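You operate a simulated robot arm through the tools that you are given. There is no shell and no other tool. Be economical: measure what you need, move in short steps, check, and stop when the job is done.

You run a simulated two-armed robot. Do the job below in one go: nothing can be reset, and whatever is moved stays where it is left.

JOB
Fetch the steel plug with a black grip and stand it on the middle shelf of the bench by the sink. Then stack the carton labelled "seal rings" from the top of the steel cleaning bench on top of the carton labelled "pads". Then fetch the grease tube and stand it on the steel dish with a green rim. Then hold the blue caddy on the top of the window bench steady with one hand and put the carton that says "pins" from the top of the window bench in it with the other. Then fetch the jar labelled "beads" from the top of the window bench and stand it on top of the silver roll of foil. Then take the steel cartridge with a purple band and put it on the top of the bench by the sink. Do these in the order given. Set down upright: steel plug with a black grip, grease tube, jar.
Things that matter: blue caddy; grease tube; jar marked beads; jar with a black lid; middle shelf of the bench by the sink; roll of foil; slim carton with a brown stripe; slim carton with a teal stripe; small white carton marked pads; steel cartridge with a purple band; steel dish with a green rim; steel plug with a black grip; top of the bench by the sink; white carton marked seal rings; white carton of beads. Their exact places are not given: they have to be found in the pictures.

The check looks at the end state, three seconds after you hand in, the way a careful person would. Anything else that was tipped, shoved, dropped, spilled or broken makes it a failure. Lids that push on must go on centred and level and be pressed home; caps that screw on are set level and turned clockwise until they are tight.

ROBOT AND FRAMES
Two 6-joint arms with two-finger parallel grippers on one trunk, on a base that drives. Base frame: it is fixed to the floor where the robot stands at the start and does not move with it; the origin is under the middle of the robot, x ahead of it, y to its left, z up; the surface under the hand at the start is at about z = 900. Lengths are in mm, angles in degrees, forces in N, time in s.
The left shoulder is at the start at [-89, 177, 806], the right one opposite. With the tool pointing down near the work surface each hand reaches from about 100 to 680 mm from the robot's upright axis, wherever it stands, measured 20 degrees to its own side. Places, roughly: blue caddy (18x13x13 cm) [4200, 1100, 900]; grease tube [4000, -1000, 1000]; jar marked beads, jar with a black lid [4000, 1250, 1000]; middle shelf of the bench by the sink [4200, 3300, 400]; roll of foil (6x6x5 cm) [4000, 1400, 900]; slim carton with a brown stripe, slim carton with  [4250, 1500, 1000]; small white carton marked pads, white carton marke [4250, -500, 1000]; steel cartridge with a purple band [4000, 2000, 1000]; steel dish with a green rim (6x6x3 cm) [3900, -2400, 900]; steel plug with a black grip (3x3x8 cm) [500, 200, 1000]; top of the bench by the sink [4200, 3600, 900]. Payload 1.57 kg a hand.
The tool frame of a hand sits at the grasp point between the pads (the TCP): z along the fingers, y along the line on which they close. The tips reach 30 mm beyond it. Largest opening 80 mm; finger width 17, thickness 12; the body of the gripper, 40 by 82 mm, starts 80 mm behind the TCP.
Orientation is that of the tool frame in the base frame, as [roll, pitch, yaw] about the fixed x, y, z axes, in that order (R = Rz(yaw) Ry(pitch) Rx(roll)). With the fingers straight down and closing along the base's y, the tool's x points along the base's -x, its y along +y and its z along -z.

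CONTROLS
- The arms move only by the tool apply_moves. It takes "left_deltas", "right_deltas" or both (then of equal length, played together; a hand with none holds still); each is one flat list of numbers, 7 for each row, row after row: the finger opening in mm, from 0 to 80, then the shift along the tool's x, y, z in mm, then the turn, a rotation vector about the tool's x, y, z in degrees. In form: [grip, dx, dy, dz, wx, wy, wz, grip, dx, dy, dz, wx, wy, wz, ...]. A call has 1 to 10 rows; each row shifts and turns the commanded pose from where the row before left it, along the tool's axes as they then stand. A row lasts 0.2 s, in which the tool goes at most 50 mm and 8.6 degrees; a call with a longer step from one row to the next is refused whole, and so is a gripper value outside its range. A pose out of reach is approached as far as the arm can. The call stops where the force on the tool passes 40 N (or 10 N more than at its start, if that is more) or the arm is blocked; 0.2 s more then pass. Each finger travels about 72 mm/s and halts on what it meets, pressing with about 31 N; the grip force reading is that of the motor and also rises with nothing between the fingers. The clock runs only during rows and for 0.2 s after the last one: add rows that do not move to give the fingers time. The reply holds the time, the measured pose of the TCP, the force on the tool along the base axes, the opening and the grip force, in the units named above and with some noise, with the torque about the TCP (base axes, N m) and any sound that the robot's microphone picked up.
- Cameras (640 x 400 px; columns grow to the right, rows downward): "scene" is now at [37.4, 33.8, 1539.1]; the picture's right is [0.40, -0.92, 0.00], its down [-0.60, -0.26, -0.76] and it looks along [0.70, 0.30, -0.65] (base axes); focal length 263 px, centre (320, 200). "left" rides on the left gripper at [72, 7, -122] in its tool frame; the picture's right is [-0.09, 1.00, 0.00], its down [-0.84, -0.08, -0.54] and it looks along [-0.54, -0.05, 0.84] (tool axes); focal length 238 px, centre (320, 200). "right" rides on the right gripper at [72, -7, -122] in its tool frame; the picture's right is [0.09, 1.00, 0.00], its down [-0.84, 0.08, -0.54] and it looks along [-0.54, 0.05, 0.84] (tool axes); focal length 238 px, centre (320, 200).
- grab_frame(camera): a new picture of that camera. No time passes.
- lift_body(by): slides the trunk up (or, below 0, down) by that many mm; the arms and the scene camera ride with it, the base frame stays. It gives what a move gives, with no picture.
- roll_base(legs): drives the robot by 1 to 6 legs, each [ahead, left, turn to the left] in mm, mm and degrees, along the robot's own axes; the way and the turn of a leg run together, so that a leg with both is an arc; at most 1500 mm and 180 degrees a leg. The arms and the cameras ride along, it lands a little off, and it stops where it bumps. It gives what a move gives.
- aim_head(pan, tilt): turns the head with the scene camera to pan (to the left, within 143 degrees either way) and tilt (down, from -29 to 69), counted from straight ahead of the robot. It gives what a move gives.
- pixel_to_xyz(camera, pixels): for up to 12 pixels [column, row] of the newest picture of that camera ("zoom" is the newest enlarged one), the place [x, y, z] in the base frame of the surface seen there, good to about 2 mm. No time passes.
- inspect(camera, box): a new picture of the part [left, top, right, bottom] of that camera's present view, enlarged. No time passes.
- job_done(): hands the job in; it is judged then, once.

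Keep the steps short. Do not move on a guess: measure, check each grasp and each placing, and mend mistakes. In all there are 124 turns and 136 pictures (those below and enlarged ones count). Leave the grippers open and the arms clear of the work at the hand-in unless told otherwise, and finish with a single line.

The tools are called after "Request:" as name(argument=value, ...) on one line, values as JSON. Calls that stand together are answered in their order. apply_moves: Moves the arms, as the interface text tells. Its arguments: {"type":"object","properties":{"left_deltas":{"type":"array"},"right_deltas":{"type":"array"}},"required":[]} The other tools are called the same way: lift_body (by) slides the trunk up or down; roll_base (legs) drives the base; aim_head (pan, tilt) turns the head that bears the scene camera; grab_frame (camera) takes a picture; pixel_to_xyz (camera, pixels) gives the place of the surface under pixels of a picture; inspect (camera, box) takes an enlarged picture of a part of a camera's view; job_done () hands the job in.

At the start:

```text
time_s: 0.0
left_tool_pos: [363.0, 460.2, 1169.8]
left_tool_rot: [180.0, 0.0, 180.0]
left_contact_force: [0.0, 0.5, -0.3]
left_torque: [-0.04, 0.02, -0.02]
left_opening: 79.8
left_grip_force: 0.1
right_tool_pos: [411.6, 33.5, 1165.0]
right_tool_rot: [-180.0, 0.0, -180.0]
right_contact_force: [1.0, -0.1, -1.0]
right_torque: [-0.01, -0.03, 0.04]
right_opening: 80.1
right_grip_force: 0.0
trunk travel left (down, up): [-250.0, 78.0]
robot x, y, heading: [1.4, -0.8, -0.1]
head pan, tilt: [23.7, 40.6]
```

scene: 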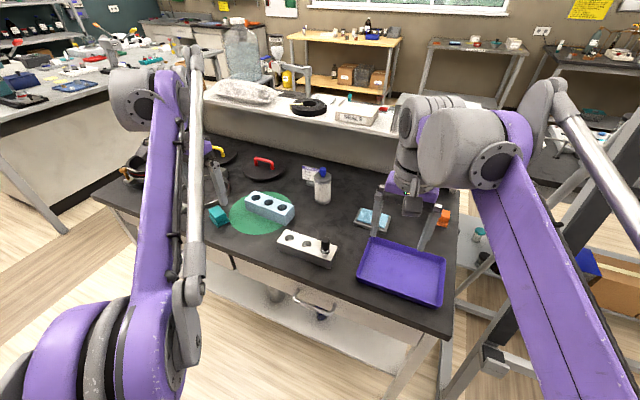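
right: 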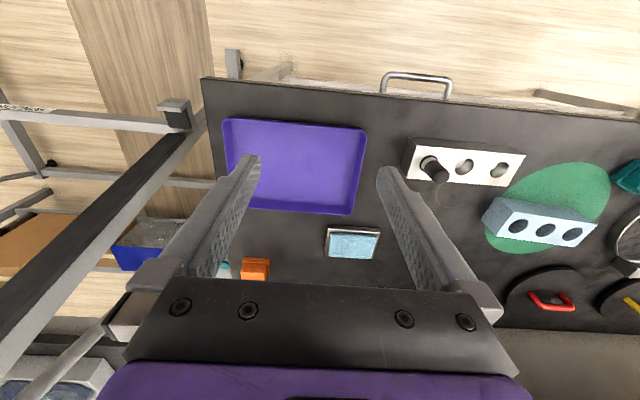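
left: 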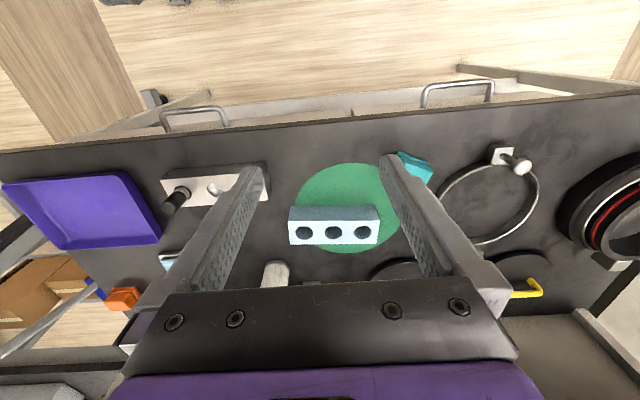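

The plug's black grip shows in the white block at scene (326,246). I'll enlarge that area and measure it.

Request:
inspect(camera="scene", box=[260, 210, 360, 280])

Request:
pixel_to_xyz(camera="scene", pixels=[[326, 240], [326, 246], [325, 252], [307, 243], [290, 238], [280, 233], [335, 243], [332, 265], [300, 270]])

Request:
inspect(camera="right", box=[390, 120, 540, 210])

```text
5.71 times, centred on (310, 245) of scene
```

zoom: 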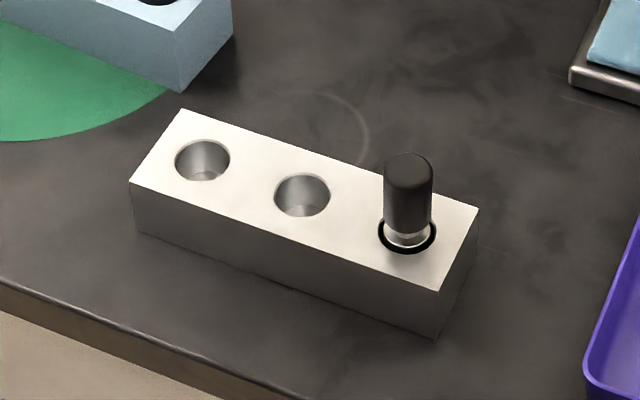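

```text
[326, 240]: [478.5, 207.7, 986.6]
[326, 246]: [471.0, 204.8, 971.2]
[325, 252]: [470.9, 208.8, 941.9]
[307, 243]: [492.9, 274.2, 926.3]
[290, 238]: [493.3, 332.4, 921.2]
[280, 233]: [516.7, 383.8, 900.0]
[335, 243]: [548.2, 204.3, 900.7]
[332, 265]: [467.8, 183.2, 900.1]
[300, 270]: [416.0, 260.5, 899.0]
```

```text
4.27 times, centred on (465, 165) of right
```

zoom: 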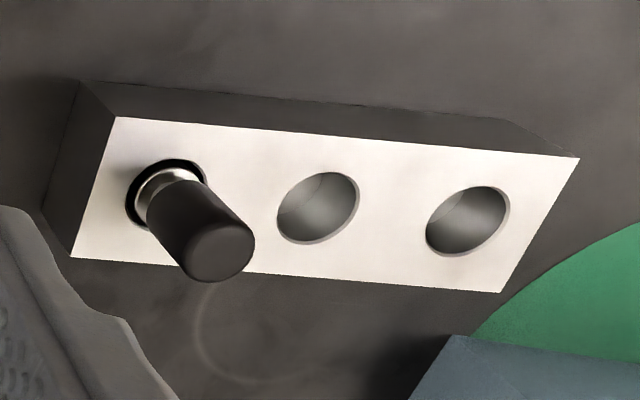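

Request:
pixel_to_xyz(camera="zoom", pixels=[[218, 252], [200, 250], [240, 252], [218, 235], [218, 270], [140, 210], [200, 165], [120, 120], [575, 160], [500, 288], [75, 255]])

```text
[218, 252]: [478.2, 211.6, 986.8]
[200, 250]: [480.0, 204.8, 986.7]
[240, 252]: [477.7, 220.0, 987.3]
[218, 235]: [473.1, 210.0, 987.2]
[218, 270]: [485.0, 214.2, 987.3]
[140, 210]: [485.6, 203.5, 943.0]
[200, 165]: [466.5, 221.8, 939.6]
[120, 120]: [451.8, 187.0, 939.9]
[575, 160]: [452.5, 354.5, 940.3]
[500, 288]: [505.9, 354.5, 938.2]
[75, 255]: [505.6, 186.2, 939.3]
```

The plug axis is at about (478, 212), with its top at 987 and the block top at 940. Before moving I'll survey the room for driving routes.

Request:
aim_head(pan=75, tilt=15)

Request:
grab_frame(camera="scene")

Request:
aim_head(pan=-60, tilt=15)

Request:
grab_frame(camera="scene")

Request:
aim_head(pan=10, tilt=15)

Request:
grab_frame(camera="scene")

```text
time_s: 1.2
left_tool_pos: [362.0, 460.7, 1169.0]
left_tool_rot: [180.0, 0.0, 180.0]
left_contact_force: [0.5, 1.0, -0.6]
left_torque: [0.03, 0.01, 0.03]
left_opening: 79.7
left_grip_force: 0.1
right_tool_pos: [412.4, 33.2, 1164.0]
right_tool_rot: [-180.0, 0.0, -180.0]
right_contact_force: [-0.4, -0.4, 0.3]
right_torque: [-0.02, -0.02, 0.0]
right_opening: 80.0
right_grip_force: 0.0
trunk travel left (down, up): [-250.0, 78.0]
robot x, y, heading: [-0.2, 1.0, 0.1]
head pan, tilt: [75.0, 15.0]
```

```text
130 pictures are left
```

scene: 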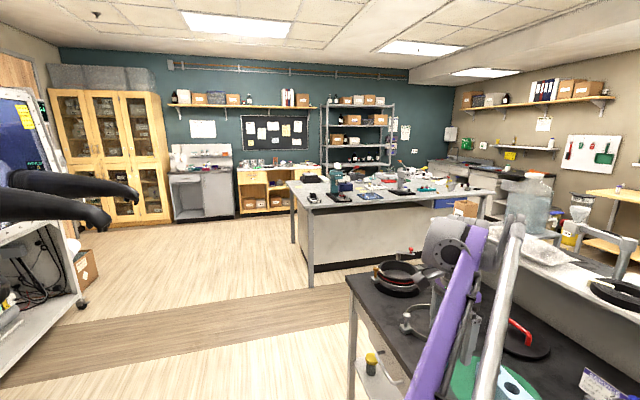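

```text
time_s: 3.4
left_tool_pos: [362.3, 460.2, 1168.2]
left_tool_rot: [179.9, 0.0, -180.0]
left_contact_force: [0.1, 0.7, -0.2]
left_torque: [-0.02, 0.0, 0.0]
left_opening: 79.9
left_grip_force: 0.0
right_tool_pos: [411.2, 33.2, 1164.5]
right_tool_rot: [180.0, 0.0, -180.0]
right_contact_force: [0.1, -0.5, 0.6]
right_torque: [-0.04, 0.02, 0.02]
right_opening: 80.1
right_grip_force: 0.0
trunk travel left (down, up): [-250.0, 78.0]
robot x, y, heading: [-3.5, -0.6, -0.2]
head pan, tilt: [-60.0, 15.0]
```

```text
129 pictures are left
```

scene: 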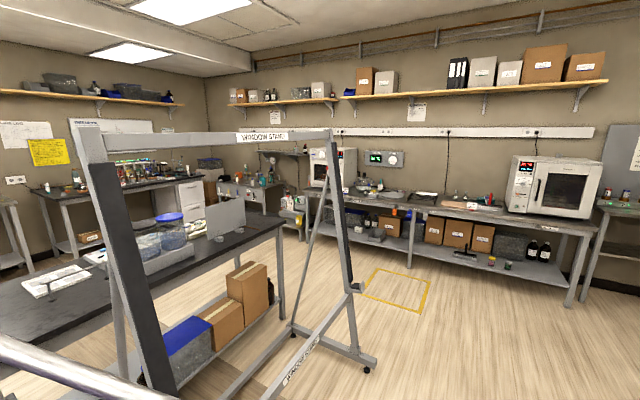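

```text
time_s: 4.8
left_tool_pos: [361.9, 459.9, 1169.2]
left_tool_rot: [179.9, -0.1, 180.0]
left_contact_force: [-0.3, -0.2, 0.7]
left_torque: [-0.02, 0.01, -0.01]
left_opening: 79.8
left_grip_force: 0.0
right_tool_pos: [412.4, 34.0, 1165.3]
right_tool_rot: [-180.0, 0.0, 180.0]
right_contact_force: [-0.2, 0.2, -0.6]
right_torque: [0.01, -0.02, 0.0]
right_opening: 79.7
right_grip_force: 0.0
trunk travel left (down, up): [-250.0, 78.0]
robot x, y, heading: [-0.4, 0.9, -0.1]
head pan, tilt: [10.0, 15.0]
```

```text
128 pictures are left
```

scene: 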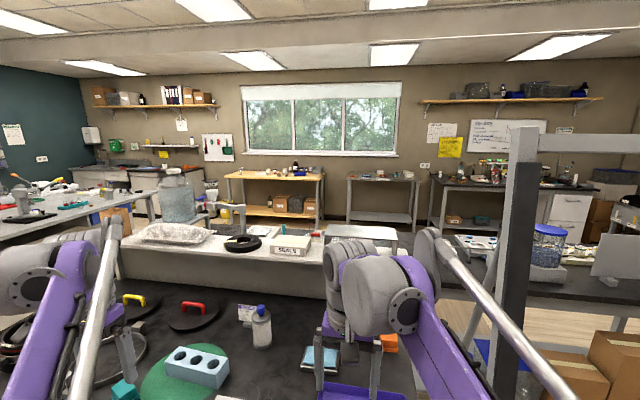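

I'll measure bench edges and open floor in this view.

Request:
pixel_to_xyz(camera="scene", pixels=[[275, 180], [230, 178], [322, 182], [275, 215], [380, 181], [345, 180], [420, 182], [382, 217], [500, 189], [450, 183], [135, 195], [200, 180]])

Request:
pixel_to_xyz(camera="scene", pixels=[[120, 290], [325, 268], [400, 232], [150, 215], [10, 240], [150, 222], [440, 340], [620, 300], [430, 225], [100, 180], [160, 172], [60, 195]])

Request:
aim_head(pan=60, tilt=30)

Request:
grab_frame(camera="scene")

```text
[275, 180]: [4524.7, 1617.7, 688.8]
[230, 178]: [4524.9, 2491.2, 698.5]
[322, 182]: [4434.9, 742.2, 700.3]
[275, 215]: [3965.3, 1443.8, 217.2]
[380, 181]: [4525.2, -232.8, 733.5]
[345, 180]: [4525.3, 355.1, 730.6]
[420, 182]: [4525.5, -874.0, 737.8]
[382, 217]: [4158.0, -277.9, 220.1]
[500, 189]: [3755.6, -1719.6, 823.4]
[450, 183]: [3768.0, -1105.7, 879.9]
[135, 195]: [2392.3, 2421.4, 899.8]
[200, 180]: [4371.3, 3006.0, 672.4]
```

```text
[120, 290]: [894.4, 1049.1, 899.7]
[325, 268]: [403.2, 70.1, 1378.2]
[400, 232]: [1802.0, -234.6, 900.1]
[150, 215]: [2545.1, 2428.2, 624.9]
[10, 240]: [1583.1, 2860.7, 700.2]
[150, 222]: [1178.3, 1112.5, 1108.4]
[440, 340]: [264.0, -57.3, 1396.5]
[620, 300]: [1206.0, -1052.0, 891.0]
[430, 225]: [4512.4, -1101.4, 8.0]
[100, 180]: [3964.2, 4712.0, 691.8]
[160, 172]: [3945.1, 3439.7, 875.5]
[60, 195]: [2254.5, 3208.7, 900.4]
```

```text
time_s: 6.0
left_tool_pos: [362.1, 460.8, 1169.8]
left_tool_rot: [-180.0, 0.1, -180.0]
left_contact_force: [-0.1, 0.5, -0.1]
left_torque: [-0.01, -0.03, 0.02]
left_opening: 79.9
left_grip_force: 0.0
right_tool_pos: [412.2, 34.0, 1164.1]
right_tool_rot: [-180.0, 0.0, 180.0]
right_contact_force: [0.4, -0.5, -0.6]
right_torque: [-0.01, -0.01, -0.01]
right_opening: 80.1
right_grip_force: 0.0
trunk travel left (down, up): [-250.0, 78.0]
robot x, y, heading: [4.2, 0.1, 0.4]
head pan, tilt: [60.0, 30.0]
```

```text
127 pictures are left
```

scene: 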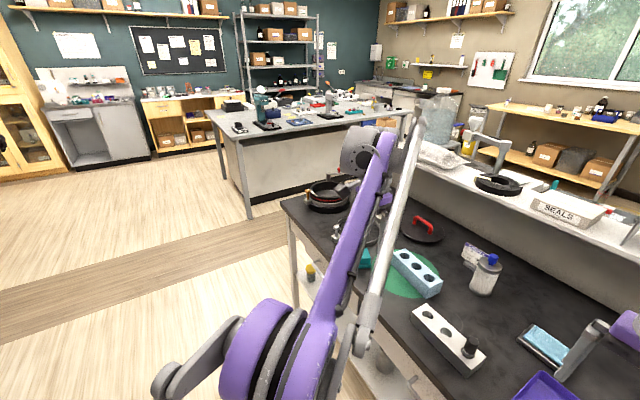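

Request:
pixel_to_xyz(camera="scene", pixels=[[250, 215], [283, 200], [218, 150], [405, 118], [412, 145], [440, 148], [395, 150], [290, 197], [520, 190], [580, 205], [450, 130], [239, 133]])

Request:
aim_head(pan=-25, tilt=25)

Request:
grab_frame(camera="scene")

```text
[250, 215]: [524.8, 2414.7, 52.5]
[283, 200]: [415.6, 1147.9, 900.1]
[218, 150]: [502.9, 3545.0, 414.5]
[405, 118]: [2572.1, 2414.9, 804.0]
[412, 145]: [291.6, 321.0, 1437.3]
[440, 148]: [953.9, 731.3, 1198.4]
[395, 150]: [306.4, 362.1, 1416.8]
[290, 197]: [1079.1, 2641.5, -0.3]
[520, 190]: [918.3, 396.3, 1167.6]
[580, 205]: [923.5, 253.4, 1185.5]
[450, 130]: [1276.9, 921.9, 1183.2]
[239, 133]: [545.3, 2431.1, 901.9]
```

```text
time_s: 7.5
left_tool_pos: [362.1, 460.0, 1170.0]
left_tool_rot: [-179.9, 0.0, 179.9]
left_contact_force: [-0.8, -0.1, 0.9]
left_torque: [-0.02, -0.04, -0.01]
left_opening: 80.2
left_grip_force: 0.0
right_tool_pos: [412.9, 32.8, 1165.2]
right_tool_rot: [179.9, 0.0, -180.0]
right_contact_force: [0.1, 0.5, 0.1]
right_torque: [0.01, 0.01, 0.03]
right_opening: 80.0
right_grip_force: 0.0
trunk travel left (down, up): [-250.0, 78.0]
robot x, y, heading: [0.6, 0.5, 0.1]
head pan, tilt: [-25.0, 25.0]
```

```text
126 pictures are left
```

scene: 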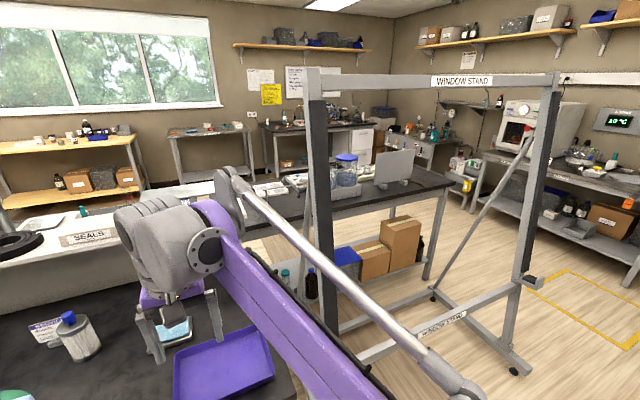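

The corridor between the start bench and the island is at y of about 1150 to 2415. I'll pitch the left tool to 45° forward-down while moving it to y=212, above the plug.

Request:
apply_moves(left_deltas=[80, 0, -41, 0, 0, -7.5, 0, 80, 0, -41, 0, 0, -7.5, 0, 80, 0, -41, 0, 0, -7.5, 0, 80, 0, -41, 0, 0, -7.5, 0, 80, 0, -42, 0, 0, -7.5, 0, 80, 0, -42, 0, 0, -7.5, 0, 60, 28, 0, 40, 0, 0, 0, 50, 28, 0, 40, 0, 0, 0, 50, 0, 0, 39, 0, 0, 0, 50, 0, 0, 0, 0, 0, 0])

Request:
grab_frame(camera="left")

```text
time_s: 9.8
left_tool_pos: [406.7, 210.4, 1045.6]
left_tool_rot: [180.0, 45.1, 180.0]
left_contact_force: [0.5, 0.0, 0.1]
left_torque: [-0.02, -0.01, -0.02]
left_opening: 50.1
left_grip_force: 0.0
right_tool_pos: [410.7, 33.6, 1164.6]
right_tool_rot: [180.0, 0.1, 179.9]
right_contact_force: [0.4, -0.7, 0.3]
right_torque: [0.03, -0.02, -0.01]
right_opening: 80.0
right_grip_force: 0.0
trunk travel left (down, up): [-250.0, 78.0]
robot x, y, heading: [3.8, 0.4, -0.0]
head pan, tilt: [-25.0, 25.0]
```

```text
125 pictures are left
```

left: 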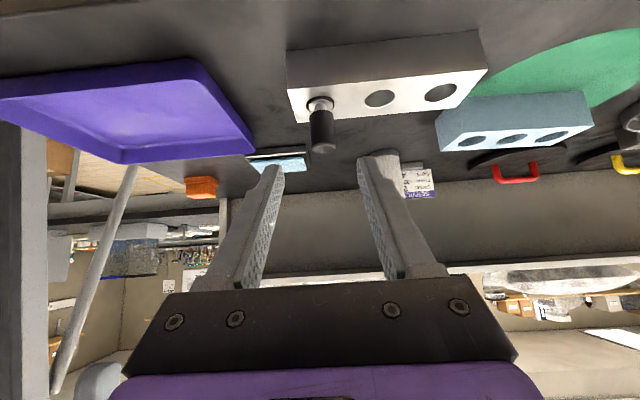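

The plug lines up between the fingers, so I'll advance 100 mm and close.

Request:
apply_moves(left_deltas=[50, 0, 0, 35, 0, 0, 0, 50, 0, 1, 35, 0, 0, 0, 50, 0, 0, 31, 0, 0, 0, 50, 0, 0, 0, 0, 0, 0, 30, 0, 0, 0, 0, 0, 0, 10, 0, 0, 0, 0, 0, 0, 8, 0, 0, 0, 0, 0, 0, 8, 0, 0, 0, 0, 0, 0])

Request:
grab_frame(camera="left")

```text
time_s: 11.6
left_tool_pos: [476.4, 215.7, 974.2]
left_tool_rot: [180.0, 45.0, -180.0]
left_contact_force: [0.4, -3.0, -0.4]
left_torque: [-0.14, 0.01, 0.01]
left_opening: 22.5
left_grip_force: 31.1
right_tool_pos: [411.6, 33.6, 1164.5]
right_tool_rot: [179.9, 0.0, 180.0]
right_contact_force: [-0.5, 0.3, 0.0]
right_torque: [0.04, 0.04, 0.02]
right_opening: 80.4
right_grip_force: 0.0
trunk travel left (down, up): [-250.0, 78.0]
robot x, y, heading: [2.6, -1.2, 0.1]
head pan, tilt: [-25.0, 25.0]
```

```text
124 pictures are left
```

left: 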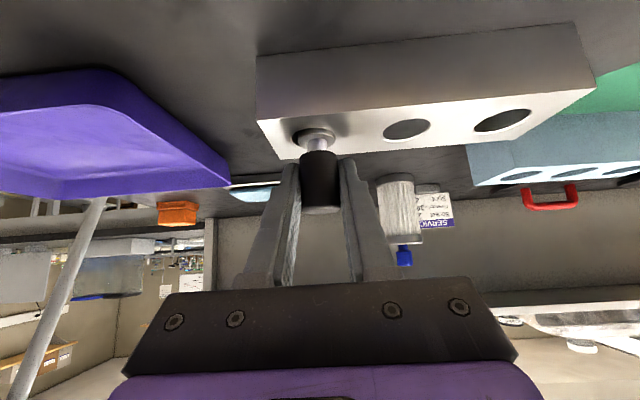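

It's gripped at a 22.5 mm opening. I'll lift straight up.

Request:
apply_moves(left_deltas=[8, 0, 3, 0, 0, 0, 0, 8, -10, 0, -10, 0, 0, 0, 8, -15, 0, -15, 0, 0, 0, 8, -20, 0, -20, 0, 0, 0, 8, -20, 0, -20, 0, 0, 0, 8, -30, 0, -30, 0, 0, 0, 8, -30, 0, -30, 0, 0, 0])

Request:
grab_frame(camera="left")

```text
time_s: 13.2
left_tool_pos: [475.8, 213.1, 1152.3]
left_tool_rot: [179.9, 45.0, -180.0]
left_contact_force: [0.0, 0.3, -1.1]
left_torque: [0.01, 0.0, -0.02]
left_opening: 22.5
left_grip_force: 31.0
right_tool_pos: [413.1, 32.8, 1163.8]
right_tool_rot: [-180.0, 0.0, -180.0]
right_contact_force: [0.6, 0.0, 0.9]
right_torque: [0.0, -0.01, -0.03]
right_opening: 80.0
right_grip_force: 0.1
trunk travel left (down, up): [-250.0, 78.0]
robot x, y, heading: [-1.6, -2.4, 0.2]
head pan, tilt: [-25.0, 25.0]
```

```text
123 pictures are left
```

left: 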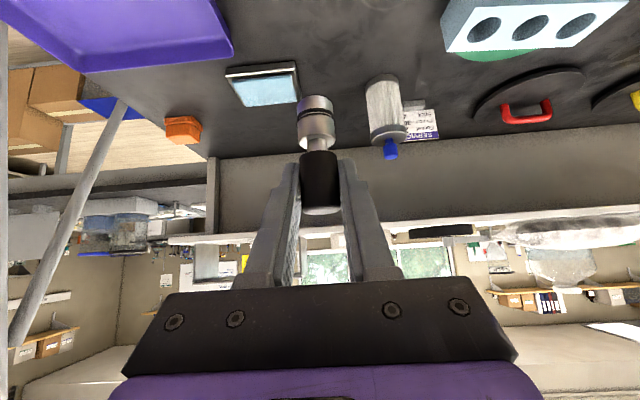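

The plug is held. I'll pull both hands in, then drive back and left to the corridor.

Request:
pixel_to_xyz(camera="left", pixels=[[312, 97], [316, 103], [317, 130], [318, 145], [318, 165]])

Request:
apply_moves(left_deltas=[8, 28, 0, -28, 0, 0, 0, 8, 28, 0, -28, 0, 0, 0, 8, 28, 0, -28, 0, 0, 0], right_deltas=[80, 40, 0, 0, 0, 0, 0, 80, 40, 0, 0, 0, 0, 0, 80, 40, 0, 0, 0, 0, 0])

Request:
roll_base(legs=[[-200, 0, 0], [0, 900, 0], [0, 880, 0]])

Request:
aim_head(pan=10, tilt=25)

Request:
grab_frame(camera="scene")

```text
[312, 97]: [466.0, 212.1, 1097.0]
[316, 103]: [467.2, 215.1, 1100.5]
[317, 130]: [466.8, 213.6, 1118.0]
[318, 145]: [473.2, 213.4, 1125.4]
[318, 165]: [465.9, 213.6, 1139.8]
```

```text
time_s: 13.9
left_tool_pos: [354.8, 215.6, 1151.4]
left_tool_rot: [179.9, 45.2, 179.9]
left_contact_force: [-0.1, 0.3, -1.1]
left_torque: [-0.01, -0.02, 0.02]
left_opening: 22.4
left_grip_force: 30.6
right_tool_pos: [288.2, 33.2, 1166.5]
right_tool_rot: [180.0, 0.2, -180.0]
right_contact_force: [-1.0, -0.3, 0.3]
right_torque: [0.0, -0.03, 0.01]
right_opening: 80.1
right_grip_force: 0.0
trunk travel left (down, up): [-250.0, 78.0]
robot x, y, heading: [3.2, -0.9, -0.2]
head pan, tilt: [-25.0, 25.0]
```

```text
time_s: 31.0
left_tool_pos: [96.8, 1993.9, 1151.4]
left_tool_rot: [180.0, 45.0, -178.0]
left_contact_force: [0.7, 0.5, -1.0]
left_torque: [0.0, 0.02, -0.05]
left_opening: 22.8
left_grip_force: 31.3
right_tool_pos: [37.7, 1809.9, 1166.3]
right_tool_rot: [179.9, 0.0, -178.0]
right_contact_force: [0.1, -0.3, -0.7]
right_torque: [0.02, 0.04, 0.02]
right_opening: 79.9
right_grip_force: 0.1
trunk travel left (down, up): [-250.0, 78.0]
robot x, y, heading: [-252.7, 1764.9, 1.9]
head pan, tilt: [-25.0, 25.0]
```

```text
time_s: 32.0
left_tool_pos: [96.6, 1994.3, 1150.4]
left_tool_rot: [180.0, 45.0, -178.0]
left_contact_force: [-0.5, -0.4, -0.7]
left_torque: [0.02, -0.01, 0.01]
left_opening: 22.5
left_grip_force: 30.8
right_tool_pos: [36.3, 1810.2, 1166.2]
right_tool_rot: [-180.0, 0.0, -177.9]
right_contact_force: [1.4, 0.0, 0.2]
right_torque: [-0.02, 0.01, 0.0]
right_opening: 80.0
right_grip_force: 0.2
trunk travel left (down, up): [-250.0, 78.0]
robot x, y, heading: [-251.0, 1766.7, 1.9]
head pan, tilt: [10.0, 25.0]
```

```text
122 pictures are left
```

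scene: 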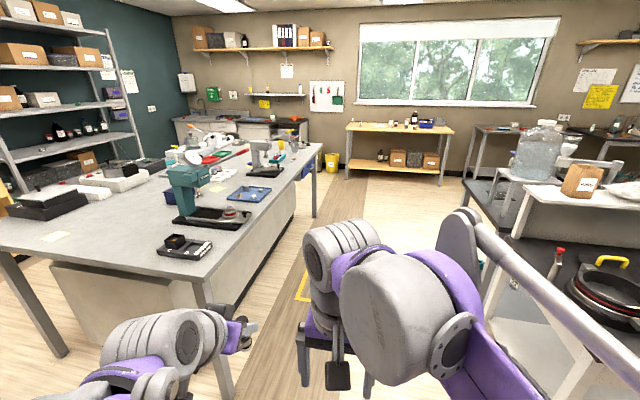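

The corridor is clear. I'll drive ahead, straightening the heading.

Request:
roll_base(legs=[[0, 0, -1.9], [1500, 0, 0], [1500, 0, 0]])

Request:
aim_head(pan=50, tilt=20)

Request:
grab_frame(camera="scene")

Request:
aim_head(pan=-20, tilt=20)

Request:
grab_frame(camera="scene")

```text
time_s: 46.6
left_tool_pos: [3053.3, 1980.3, 1150.2]
left_tool_rot: [-180.0, 45.0, 179.4]
left_contact_force: [-0.1, -0.1, -0.3]
left_torque: [0.01, 0.01, 0.01]
left_opening: 22.4
left_grip_force: 30.7
right_tool_pos: [2985.4, 1799.1, 1166.3]
right_tool_rot: [-180.0, 0.0, 179.4]
right_contact_force: [0.0, 0.0, -0.2]
right_torque: [-0.02, -0.02, -0.01]
right_opening: 79.7
right_grip_force: 0.0
trunk travel left (down, up): [-250.0, 78.0]
robot x, y, heading: [2695.4, 1767.0, -0.5]
head pan, tilt: [10.0, 25.0]
```

```text
time_s: 47.7
left_tool_pos: [3052.9, 1979.8, 1151.1]
left_tool_rot: [-180.0, 45.0, 179.2]
left_contact_force: [0.0, -0.9, 0.0]
left_torque: [-0.01, -0.03, 0.0]
left_opening: 22.8
left_grip_force: 31.1
right_tool_pos: [2985.1, 1799.4, 1166.5]
right_tool_rot: [180.0, 0.0, 179.4]
right_contact_force: [-0.5, 0.3, -0.4]
right_torque: [0.02, 0.01, 0.01]
right_opening: 80.0
right_grip_force: 0.0
trunk travel left (down, up): [-250.0, 78.0]
robot x, y, heading: [2694.6, 1768.0, -0.4]
head pan, tilt: [50.0, 20.0]
```

```text
121 pictures are left
```

scene: 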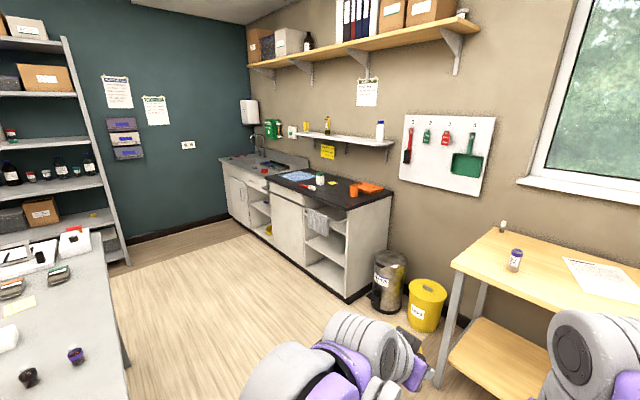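

```text
time_s: 49.1
left_tool_pos: [3053.2, 1980.3, 1150.6]
left_tool_rot: [-180.0, 45.0, 179.4]
left_contact_force: [0.6, -0.2, -1.1]
left_torque: [0.0, -0.01, -0.01]
left_opening: 22.7
left_grip_force: 31.5
right_tool_pos: [2983.9, 1799.3, 1165.6]
right_tool_rot: [180.0, 0.0, 179.4]
right_contact_force: [0.4, -0.6, -0.2]
right_torque: [-0.02, -0.02, -0.01]
right_opening: 80.0
right_grip_force: 0.0
trunk travel left (down, up): [-250.0, 78.0]
robot x, y, heading: [2691.2, 1770.3, -0.5]
head pan, tilt: [-20.0, 20.0]
```

```text
120 pictures are left
```

scene: 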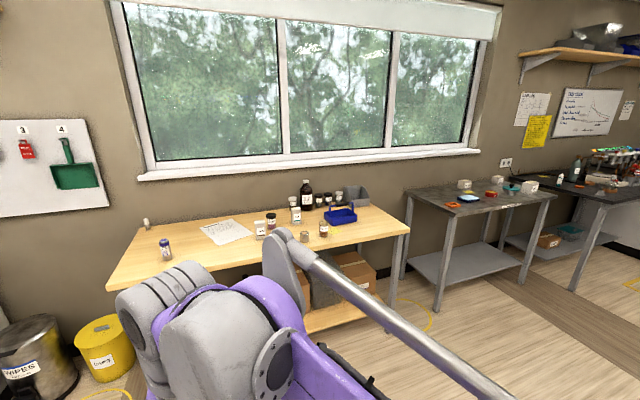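

The sink bench is an open cabinet with shelves. I'll drive nearer to see the middle shelf.

Request:
roll_base(legs=[[450, 0, 0.5], [0, 1350, 0]])

Request:
aim_head(pan=5, tilt=35)

Request:
grab_frame(camera="scene")

Request:
grab_frame(camera="left")

```text
time_s: 63.6
left_tool_pos: [3500.4, 3350.7, 1151.0]
left_tool_rot: [-179.9, 45.0, 179.8]
left_contact_force: [-1.0, -0.2, -0.9]
left_torque: [0.0, 0.0, -0.02]
left_opening: 22.6
left_grip_force: 31.2
right_tool_pos: [3434.0, 3170.3, 1166.3]
right_tool_rot: [-179.9, 0.0, 179.9]
right_contact_force: [-0.4, 0.6, 0.7]
right_torque: [0.0, 0.02, 0.01]
right_opening: 80.0
right_grip_force: 0.0
trunk travel left (down, up): [-250.0, 78.0]
robot x, y, heading: [3137.7, 3138.5, -0.2]
head pan, tilt: [-20.0, 20.0]
```

```text
time_s: 64.5
left_tool_pos: [3502.0, 3349.9, 1150.9]
left_tool_rot: [180.0, 45.0, 179.8]
left_contact_force: [-0.7, -0.4, -0.5]
left_torque: [-0.03, 0.0, -0.01]
left_opening: 22.7
left_grip_force: 31.6
right_tool_pos: [3433.1, 3168.9, 1167.7]
right_tool_rot: [-179.9, 0.0, 179.8]
right_contact_force: [0.6, -0.1, -0.6]
right_torque: [0.0, -0.01, 0.02]
right_opening: 80.1
right_grip_force: 0.1
trunk travel left (down, up): [-250.0, 78.0]
robot x, y, heading: [3140.5, 3138.4, -0.1]
head pan, tilt: [5.0, 35.0]
```

```text
119 pictures are left
```

scene: 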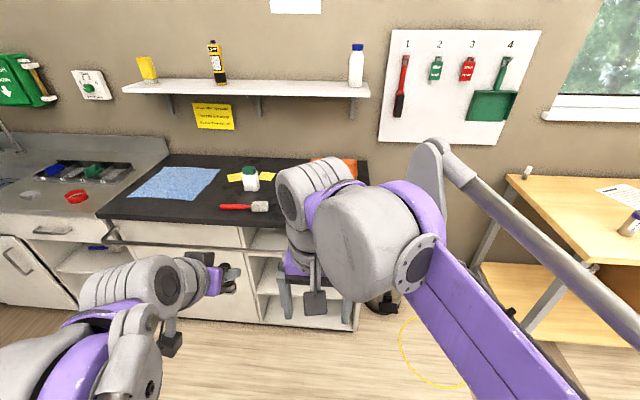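

```text
118 pictures are left
```

left: 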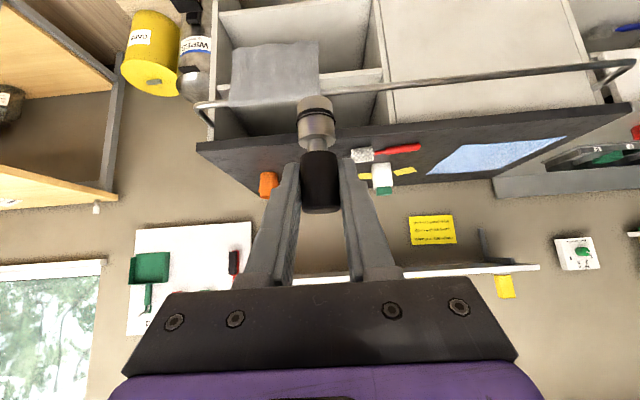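

Request:
pixel_to_xyz(camera="left", pixels=[[300, 20], [345, 90], [345, 78], [350, 40], [275, 75], [365, 100], [250, 120], [200, 115], [350, 118], [450, 50], [385, 120], [375, 30]])

Request:
pixel_to_xyz(camera="scene", pixels=[[262, 275], [262, 290], [262, 310], [345, 310], [255, 240], [170, 240], [350, 270], [110, 238], [150, 210], [85, 265], [330, 185], [220, 218]])

```text
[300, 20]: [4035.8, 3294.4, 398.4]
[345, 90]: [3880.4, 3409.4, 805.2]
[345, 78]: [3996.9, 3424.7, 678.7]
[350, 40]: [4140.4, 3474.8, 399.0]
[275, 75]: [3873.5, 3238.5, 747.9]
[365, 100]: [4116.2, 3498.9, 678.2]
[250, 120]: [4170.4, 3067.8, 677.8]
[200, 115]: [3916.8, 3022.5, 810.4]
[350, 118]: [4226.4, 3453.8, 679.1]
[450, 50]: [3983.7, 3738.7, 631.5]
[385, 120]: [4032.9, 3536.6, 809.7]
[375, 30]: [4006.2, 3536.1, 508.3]
```

```text
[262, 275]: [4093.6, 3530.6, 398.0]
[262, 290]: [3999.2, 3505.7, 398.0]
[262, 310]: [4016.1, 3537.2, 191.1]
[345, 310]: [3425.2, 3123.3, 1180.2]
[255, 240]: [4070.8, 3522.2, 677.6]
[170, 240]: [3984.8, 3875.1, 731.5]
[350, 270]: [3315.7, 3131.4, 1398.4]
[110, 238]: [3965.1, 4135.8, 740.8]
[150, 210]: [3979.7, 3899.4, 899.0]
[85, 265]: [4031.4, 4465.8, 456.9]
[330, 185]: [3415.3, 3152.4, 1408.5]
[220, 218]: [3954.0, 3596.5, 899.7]
```

The middle shelf is at z≈398, with its opening at y 3035–3536 and its front at x≈3985. The rail is at x≈3873, z≈805, and a towel hangs at y 3130–3345. I'll drive to about (3420, 3263) and lower the trunk.

Request:
roll_base(legs=[[0, 125, 0], [270, 0, 0]])

Request:
lift_body(by=-249)

Request:
grab_frame(camera="left")

```text
time_s: 67.7
left_tool_pos: [3763.8, 3478.1, 1150.9]
left_tool_rot: [-179.9, 45.1, -179.9]
left_contact_force: [-0.2, -0.5, -1.0]
left_torque: [0.01, 0.01, 0.0]
left_opening: 22.6
left_grip_force: 30.5
right_tool_pos: [3698.4, 3296.9, 1165.8]
right_tool_rot: [179.9, 0.1, -179.9]
right_contact_force: [0.0, 0.2, -0.3]
right_torque: [-0.01, 0.02, -0.01]
right_opening: 79.8
right_grip_force: 0.1
trunk travel left (down, up): [-250.0, 78.0]
robot x, y, heading: [3407.2, 3261.8, 0.1]
head pan, tilt: [5.0, 35.0]
```

```text
time_s: 70.3
left_tool_pos: [3765.2, 3477.9, 902.0]
left_tool_rot: [180.0, 45.0, 180.0]
left_contact_force: [0.2, 1.1, -0.4]
left_torque: [-0.01, 0.01, 0.0]
left_opening: 22.6
left_grip_force: 31.1
right_tool_pos: [3697.4, 3296.0, 917.2]
right_tool_rot: [179.9, 0.0, -179.8]
right_contact_force: [-0.6, -0.3, -0.1]
right_torque: [-0.01, 0.0, -0.01]
right_opening: 80.1
right_grip_force: 0.0
trunk travel left (down, up): [-1.0, 327.0]
robot x, y, heading: [3409.1, 3258.1, -0.0]
head pan, tilt: [5.0, 35.0]
```

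```text
117 pictures are left
```

left: 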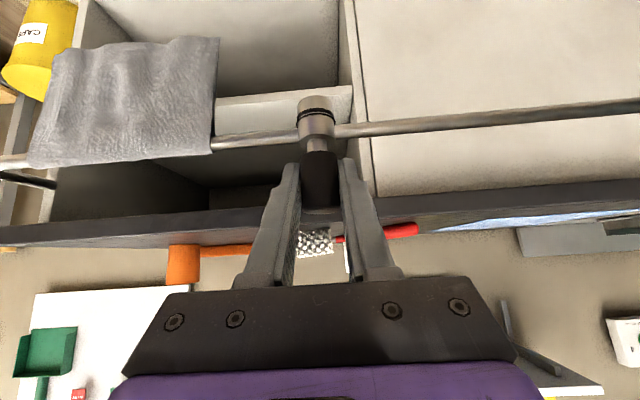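

Now I'll lower the left hand to z≈500 in front of the opening.

Request:
apply_moves(left_deltas=[8, 28.5, -3.5, 28.5, 0, 0, 0, 8, 28.5, -3.5, 28.5, 0, 0, 0, 8, 28.5, -3.5, 28.5, 0, 0, 0, 8, 28.5, -3.5, 28.5, 0, 0, 0, 8, 28.5, -3.5, 28.5, 0, 0, 0, 8, 28.5, -3.5, 28.5, 0, 0, 0, 8, 28.5, -3.5, 28.5, 0, 0, 0, 8, 28.5, -3.5, 28.5, 0, 0, 0, 8, 28.5, -3.5, 28.5, 0, 0, 0, 8, 28.5, -3.5, 28.5, 0, 0, 0])

Request:
grab_frame(camera="left")

Request:
grab_frame(camera="scene")

```text
time_s: 72.5
left_tool_pos: [3775.3, 3442.6, 516.4]
left_tool_rot: [179.9, 44.8, -179.9]
left_contact_force: [-0.6, 0.2, -0.6]
left_torque: [-0.01, -0.02, -0.01]
left_opening: 22.6
left_grip_force: 31.2
left hand out of reach, approached as far as the arm can: row 10
right_tool_pos: [3698.5, 3298.4, 917.0]
right_tool_rot: [-179.9, 0.1, -179.9]
right_contact_force: [0.4, 0.0, 0.0]
right_torque: [0.0, 0.01, 0.01]
right_opening: 79.7
right_grip_force: 0.0
trunk travel left (down, up): [-1.0, 327.0]
robot x, y, heading: [3406.6, 3260.8, 0.2]
head pan, tilt: [5.0, 35.0]
```

```text
116 pictures are left
```

left: 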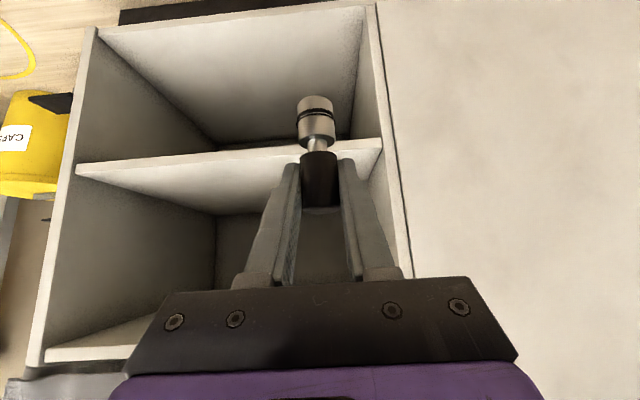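

```text
115 pictures are left
```

scene: 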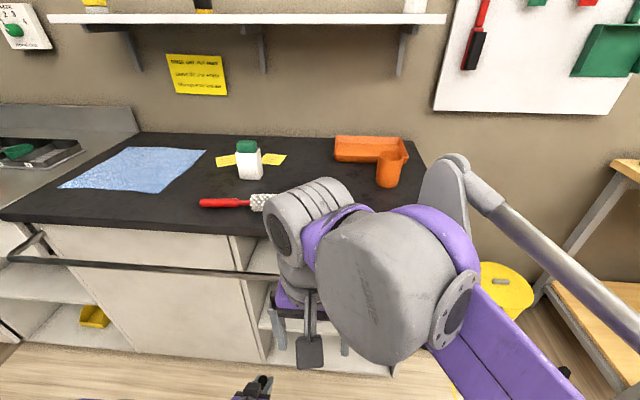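

Request:
pixel_to_xyz(camera="left", pixels=[[200, 175], [200, 185], [365, 155], [372, 200], [250, 170], [110, 350], [317, 97], [317, 105]])

```text
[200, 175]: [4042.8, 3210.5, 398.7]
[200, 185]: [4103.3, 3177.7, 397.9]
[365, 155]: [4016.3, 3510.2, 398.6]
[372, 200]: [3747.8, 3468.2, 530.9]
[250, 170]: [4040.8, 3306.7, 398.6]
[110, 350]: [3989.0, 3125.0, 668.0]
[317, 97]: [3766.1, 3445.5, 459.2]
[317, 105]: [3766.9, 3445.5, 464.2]
```

The shelf is empty and the left wall is clear. I'll go 285 mm inward at height.

Request:
apply_moves(left_deltas=[8, -29, -1, 29, 0, 0, 0, 8, -29, -1, 29, 0, 0, 0, 8, -29, -1, 29, 0, 0, 0, 8, -29, -1, 29, 0, 0, 0, 8, -29, -1, 29, 0, 0, 0, 8, -29, -1, 29, 0, 0, 0, 8, -25, 0, 25, 0, 0, 0, 8, 0, 0, 0, 0, 0, 0])

Request:
grab_frame(camera="left")

```text
time_s: 74.3
left_tool_pos: [4055.8, 3440.2, 513.3]
left_tool_rot: [179.9, 44.9, -179.9]
left_contact_force: [0.7, 0.1, -1.9]
left_torque: [0.03, -0.01, -0.02]
left_opening: 22.6
left_grip_force: 31.1
right_tool_pos: [3697.0, 3297.0, 917.9]
right_tool_rot: [179.9, -0.1, -179.9]
right_contact_force: [0.9, 0.9, -0.1]
right_torque: [-0.02, 0.01, -0.01]
right_opening: 79.9
right_grip_force: 0.1
trunk travel left (down, up): [-1.0, 327.0]
robot x, y, heading: [3404.4, 3260.5, 0.3]
head pan, tilt: [5.0, 35.0]
```

```text
114 pictures are left
```

left: 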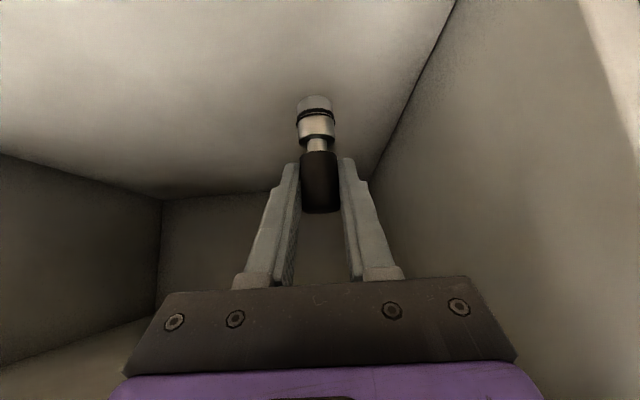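

Next I'll descend 45 mm, then feel for contact in small steps.

Request:
apply_moves(left_deltas=[8, 14, 0, 14, 0, 0, 0, 8, 14, 0, 14, 0, 0, 0, 8, 4, 0, 4, 0, 0, 0, 8, 1.4, 0, 1.4, 0, 0, 0, 8, 1.4, 0, 1.4, 0, 0, 0, 8, 0, 0, 0, 0, 0, 0])

Request:
grab_frame(camera="left")

```text
time_s: 75.7
left_tool_pos: [4054.5, 3439.2, 463.9]
left_tool_rot: [180.0, 44.9, -179.8]
left_contact_force: [0.3, 0.0, -1.0]
left_torque: [0.01, 0.01, 0.01]
left_opening: 22.5
left_grip_force: 31.2
right_tool_pos: [3697.8, 3296.4, 917.7]
right_tool_rot: [-180.0, 0.0, -179.8]
right_contact_force: [0.1, -0.3, 0.6]
right_torque: [-0.01, 0.0, -0.02]
right_opening: 80.1
right_grip_force: 0.1
trunk travel left (down, up): [-1.0, 327.0]
robot x, y, heading: [3404.8, 3264.7, -0.0]
head pan, tilt: [5.0, 35.0]
```

```text
113 pictures are left
```

left: 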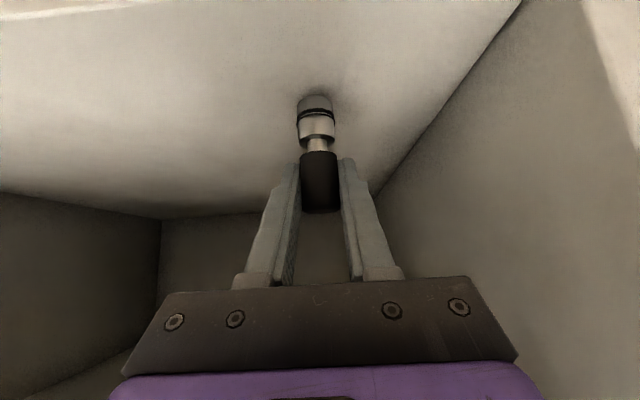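

Request:
apply_moves(left_deltas=[8, 1.4, 0, 1.4, 0, 0, 0, 8, 1, 0, 1, 0, 0, 0, 8, 1, 0, 1, 0, 0, 0, 8, 0, 0, 0, 0, 0, 0])

Request:
pixel_to_xyz(camera="left", pixels=[[317, 95], [317, 99], [317, 85], [250, 100], [380, 100]])

```text
time_s: 76.7
left_tool_pos: [4055.2, 3438.2, 460.0]
left_tool_rot: [-179.9, 45.1, -180.0]
left_contact_force: [-0.1, 0.1, -1.0]
left_torque: [-0.01, -0.01, -0.04]
left_opening: 22.6
left_grip_force: 30.5
right_tool_pos: [3698.3, 3297.0, 916.5]
right_tool_rot: [-180.0, 0.0, -179.9]
right_contact_force: [-1.2, -0.1, 0.2]
right_torque: [-0.02, -0.01, 0.01]
right_opening: 79.8
right_grip_force: 0.1
trunk travel left (down, up): [-1.0, 327.0]
robot x, y, heading: [3408.1, 3258.1, 0.2]
head pan, tilt: [5.0, 35.0]
```

```text
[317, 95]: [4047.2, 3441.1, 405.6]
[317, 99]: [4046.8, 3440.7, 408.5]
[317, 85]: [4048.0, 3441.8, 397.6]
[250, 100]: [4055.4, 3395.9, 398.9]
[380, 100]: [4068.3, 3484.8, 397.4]
```

Request:
apply_moves(left_deltas=[8, 0.7, 0, 0.7, 0, 0, 0, 8, 0.7, 0, 0.7, 0, 0, 0, 8, 0.7, 0, 0.7, 0, 0, 0, 8, 0.7, 0, 0.7, 0, 0, 0, 8, 0, 0, 0, 0, 0, 0])

Request:
inspect(camera="left", box=[260, 60, 380, 220])

```text
time_s: 77.9
left_tool_pos: [4054.3, 3436.4, 458.1]
left_tool_rot: [179.9, 45.3, -179.8]
left_contact_force: [5.3, 0.7, 27.9]
left_torque: [0.01, -0.53, -0.01]
left_opening: 22.3
left_grip_force: 31.5
right_tool_pos: [3696.9, 3296.6, 918.2]
right_tool_rot: [-180.0, 0.2, -179.8]
right_contact_force: [0.4, 0.2, -0.1]
right_torque: [0.02, -0.05, -0.02]
right_opening: 80.0
right_grip_force: 0.1
trunk travel left (down, up): [-1.0, 327.0]
robot x, y, heading: [3406.5, 3260.0, 0.4]
head pan, tilt: [5.0, 35.0]
```

```text
2.50 times, centred on (320, 140) of left
```

zoom: 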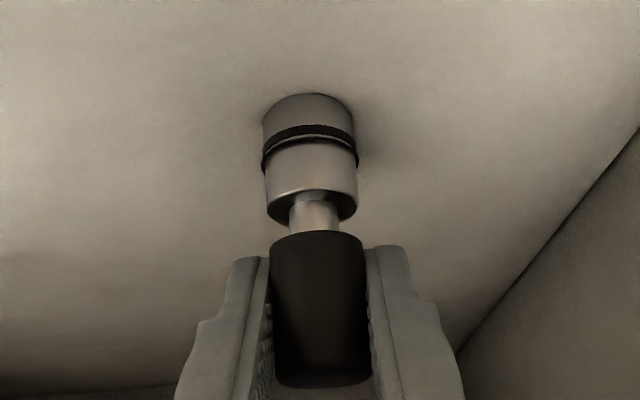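

It's in contact at 28 N. I'll ease off 2 mm, open, and withdraw along the tool axis.

Request:
apply_moves(left_deltas=[8, -1.2, 0, -1.2, 0, 0, 0, 20, 0, 0, 0, 0, 0, 0, 45, 0, 0, 0, 0, 0, 0, 45, 0, 0, 0, 0, 0, 0, 45, 0, 0, -20, 0, 0, 0, 45, 0, 0, -30, 0, 0, 0, 45, 0, 0, -20, 0, 0, 0])

Request:
grab_frame(camera="left")

```text
time_s: 79.5
left_tool_pos: [4003.1, 3438.1, 505.7]
left_tool_rot: [-179.9, 45.0, -179.9]
left_contact_force: [-0.6, 0.2, -0.2]
left_torque: [0.0, -0.03, 0.02]
left_opening: 44.9
left_grip_force: 0.0
right_tool_pos: [3698.2, 3298.0, 917.1]
right_tool_rot: [180.0, 0.0, -180.0]
right_contact_force: [0.5, -0.2, 0.4]
right_torque: [-0.04, 0.0, -0.01]
right_opening: 80.1
right_grip_force: 0.1
trunk travel left (down, up): [-1.0, 327.0]
robot x, y, heading: [3409.0, 3266.1, 0.3]
head pan, tilt: [5.0, 35.0]
```

```text
111 pictures are left
```

left: 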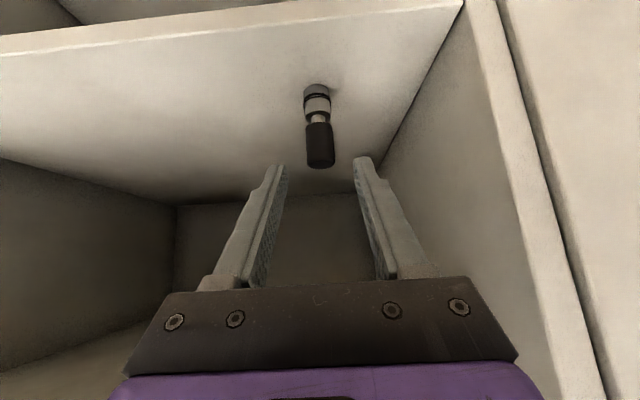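

The plug stands. I'll retreat, back off, raise the trunk, and return the hand to pointing down.

Request:
apply_moves(left_deltas=[45, 28, 0, -28, 0, 0, 0, 45, 28, 0, -28, 0, 0, 0, 45, 28, 0, -28, 0, 0, 0, 45, 28, 0, -28, 0, 0, 0, 45, 28, 0, -28, 0, 0, 0, 45, 28, 0, -28, 0, 0, 0])

Request:
roll_base(legs=[[-400, 0, 0]])

Request:
lift_body(by=249)

Request:
apply_moves(left_deltas=[80, -35, 0, -35, 0, 0, 0, 80, -35, 0, -35, 0, 0, 0, 80, -35, 0, -35, 0, 0, 0, 80, -35, 0, -35, 0, 0, 0, 80, -35, 0, -35, 0, 0, 0, 80, -35, 0, -35, 0, 0, 0, 80, -35, 0, -35, 0, 0, 0, 80, -35, 0, -35, 0, 0, 0])

Request:
apply_moves(left_deltas=[80, 0, 0, 0, 0, 7.5, 0, 80, 0, 0, 0, 0, 7.5, 0, 80, 0, 0, 0, 0, 7.5, 0, 80, 0, 0, 0, 0, 7.5, 0, 80, 0, 0, 0, 0, 7.5, 0, 80, 0, 0, 0, 0, 7.5, 0])

Request:
roll_base(legs=[[0, -1400, 0]])

Request:
aim_head(pan=-45, tilt=25)

Request:
grab_frame(camera="scene")

Request:
aim_head(pan=12, tilt=30)

Request:
grab_frame(camera="scene")

```text
time_s: 80.9
left_tool_pos: [3772.5, 3439.0, 519.1]
left_tool_rot: [-180.0, 44.9, -179.9]
left_contact_force: [-0.6, 0.0, -0.9]
left_torque: [0.01, -0.03, -0.03]
left_opening: 45.0
left_grip_force: 0.1
left hand out of reach, approached as far as the arm can: row 6
right_tool_pos: [3697.6, 3296.6, 916.1]
right_tool_rot: [-180.0, 0.2, -179.8]
right_contact_force: [0.3, -0.6, 0.2]
right_torque: [-0.01, 0.01, -0.01]
right_opening: 80.1
right_grip_force: 0.0
trunk travel left (down, up): [-1.0, 327.0]
robot x, y, heading: [3409.5, 3264.0, 0.0]
head pan, tilt: [5.0, 35.0]
```

```text
time_s: 83.3
left_tool_pos: [3397.2, 3435.0, 517.0]
left_tool_rot: [180.0, 44.9, 179.6]
left_contact_force: [0.2, -0.3, 0.2]
left_torque: [0.0, -0.01, 0.0]
left_opening: 44.9
left_grip_force: 0.1
right_tool_pos: [3319.8, 3295.2, 916.8]
right_tool_rot: [180.0, 0.1, 179.8]
right_contact_force: [-0.4, 0.3, 0.0]
right_torque: [-0.01, -0.01, -0.04]
right_opening: 79.9
right_grip_force: 0.0
trunk travel left (down, up): [-1.0, 327.0]
robot x, y, heading: [3029.0, 3260.5, -0.5]
head pan, tilt: [5.0, 35.0]
```

```text
time_s: 85.9
left_tool_pos: [3418.2, 3435.2, 783.3]
left_tool_rot: [-179.9, 47.0, 179.6]
left_contact_force: [0.6, 1.1, 0.8]
left_torque: [0.05, 0.01, -0.03]
left_opening: 45.0
left_grip_force: 0.2
right_tool_pos: [3321.1, 3295.6, 1165.9]
right_tool_rot: [-180.0, 0.0, 179.7]
right_contact_force: [-0.3, 0.5, 0.0]
right_torque: [-0.02, -0.04, 0.01]
right_opening: 80.1
right_grip_force: 0.1
trunk travel left (down, up): [-250.0, 78.0]
robot x, y, heading: [3029.4, 3263.7, -0.7]
head pan, tilt: [5.0, 35.0]
```

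```text
time_s: 87.7
left_tool_pos: [3405.9, 3433.2, 1181.8]
left_tool_rot: [179.9, 47.0, 179.5]
left_contact_force: [0.3, 0.3, 0.2]
left_torque: [-0.01, 0.01, 0.0]
left_opening: 80.2
left_grip_force: 0.0
right_tool_pos: [3322.0, 3295.6, 1166.3]
right_tool_rot: [180.0, -0.1, 179.6]
right_contact_force: [0.0, 0.4, 0.6]
right_torque: [-0.02, 0.01, -0.02]
right_opening: 80.3
right_grip_force: 0.0
trunk travel left (down, up): [-250.0, 78.0]
robot x, y, heading: [3028.5, 3265.9, -0.5]
head pan, tilt: [5.0, 35.0]
```

```text
time_s: 89.1
left_tool_pos: [3407.0, 3434.3, 1179.1]
left_tool_rot: [-179.9, 1.9, 179.8]
left_contact_force: [0.4, -0.1, 0.9]
left_torque: [0.0, 0.01, 0.0]
left_opening: 79.9
left_grip_force: 0.0
right_tool_pos: [3321.7, 3294.4, 1166.2]
right_tool_rot: [180.0, 0.0, 179.6]
right_contact_force: [-0.4, 0.0, 0.5]
right_torque: [0.01, -0.01, -0.01]
right_opening: 80.3
right_grip_force: 0.0
trunk travel left (down, up): [-250.0, 78.0]
robot x, y, heading: [3027.3, 3261.3, -0.6]
head pan, tilt: [5.0, 35.0]
```

```text
time_s: 101.6
left_tool_pos: [3403.4, 2032.4, 1179.7]
left_tool_rot: [180.0, 2.0, -179.7]
left_contact_force: [-0.8, 0.4, 0.3]
left_torque: [0.0, 0.02, 0.0]
left_opening: 79.8
left_grip_force: 0.1
right_tool_pos: [3321.3, 1892.6, 1166.2]
right_tool_rot: [-180.0, 0.1, -179.6]
right_contact_force: [1.2, -0.1, 0.5]
right_torque: [0.01, -0.01, 0.02]
right_opening: 80.0
right_grip_force: 0.1
trunk travel left (down, up): [-250.0, 78.0]
robot x, y, heading: [3029.3, 1856.2, 0.5]
head pan, tilt: [5.0, 35.0]
```

```text
time_s: 102.8
left_tool_pos: [3403.3, 2034.2, 1179.9]
left_tool_rot: [-180.0, 2.0, -179.5]
left_contact_force: [0.5, -0.6, 0.4]
left_torque: [0.04, -0.01, 0.0]
left_opening: 79.8
left_grip_force: 0.1
right_tool_pos: [3320.9, 1894.2, 1166.9]
right_tool_rot: [179.9, 0.0, -179.5]
right_contact_force: [0.5, 0.1, 0.1]
right_torque: [0.05, -0.01, 0.01]
right_opening: 79.9
right_grip_force: 0.0
trunk travel left (down, up): [-250.0, 78.0]
robot x, y, heading: [3033.5, 1861.2, 0.6]
head pan, tilt: [-45.0, 25.0]
```

```text
110 pictures are left
```

scene: 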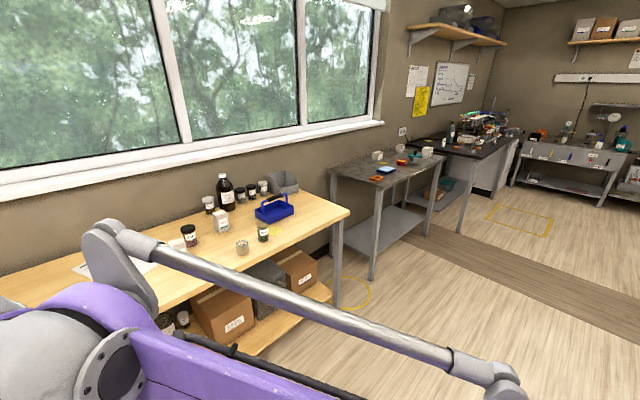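

```text
time_s: 104.0
left_tool_pos: [3405.1, 2033.8, 1178.9]
left_tool_rot: [-180.0, 2.0, -179.6]
left_contact_force: [0.6, 0.7, 0.5]
left_torque: [-0.05, 0.02, 0.0]
left_opening: 79.8
left_grip_force: 0.1
right_tool_pos: [3320.3, 1893.3, 1165.4]
right_tool_rot: [-180.0, 0.0, -179.6]
right_contact_force: [-0.1, -0.4, -0.4]
right_torque: [0.01, 0.02, 0.02]
right_opening: 80.0
right_grip_force: 0.0
trunk travel left (down, up): [-250.0, 78.0]
robot x, y, heading: [3029.3, 1858.3, 0.5]
head pan, tilt: [12.0, 30.0]
```

```text
109 pictures are left
```

scene: 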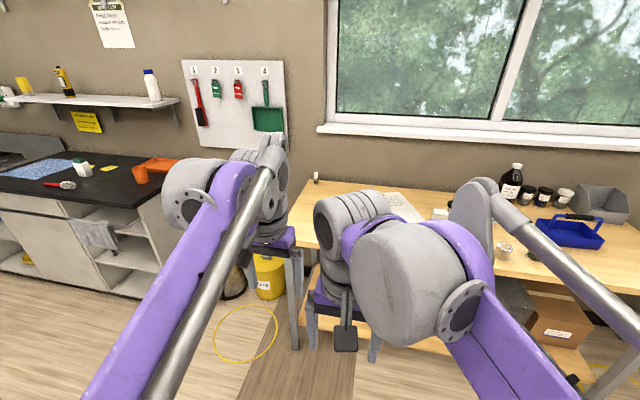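

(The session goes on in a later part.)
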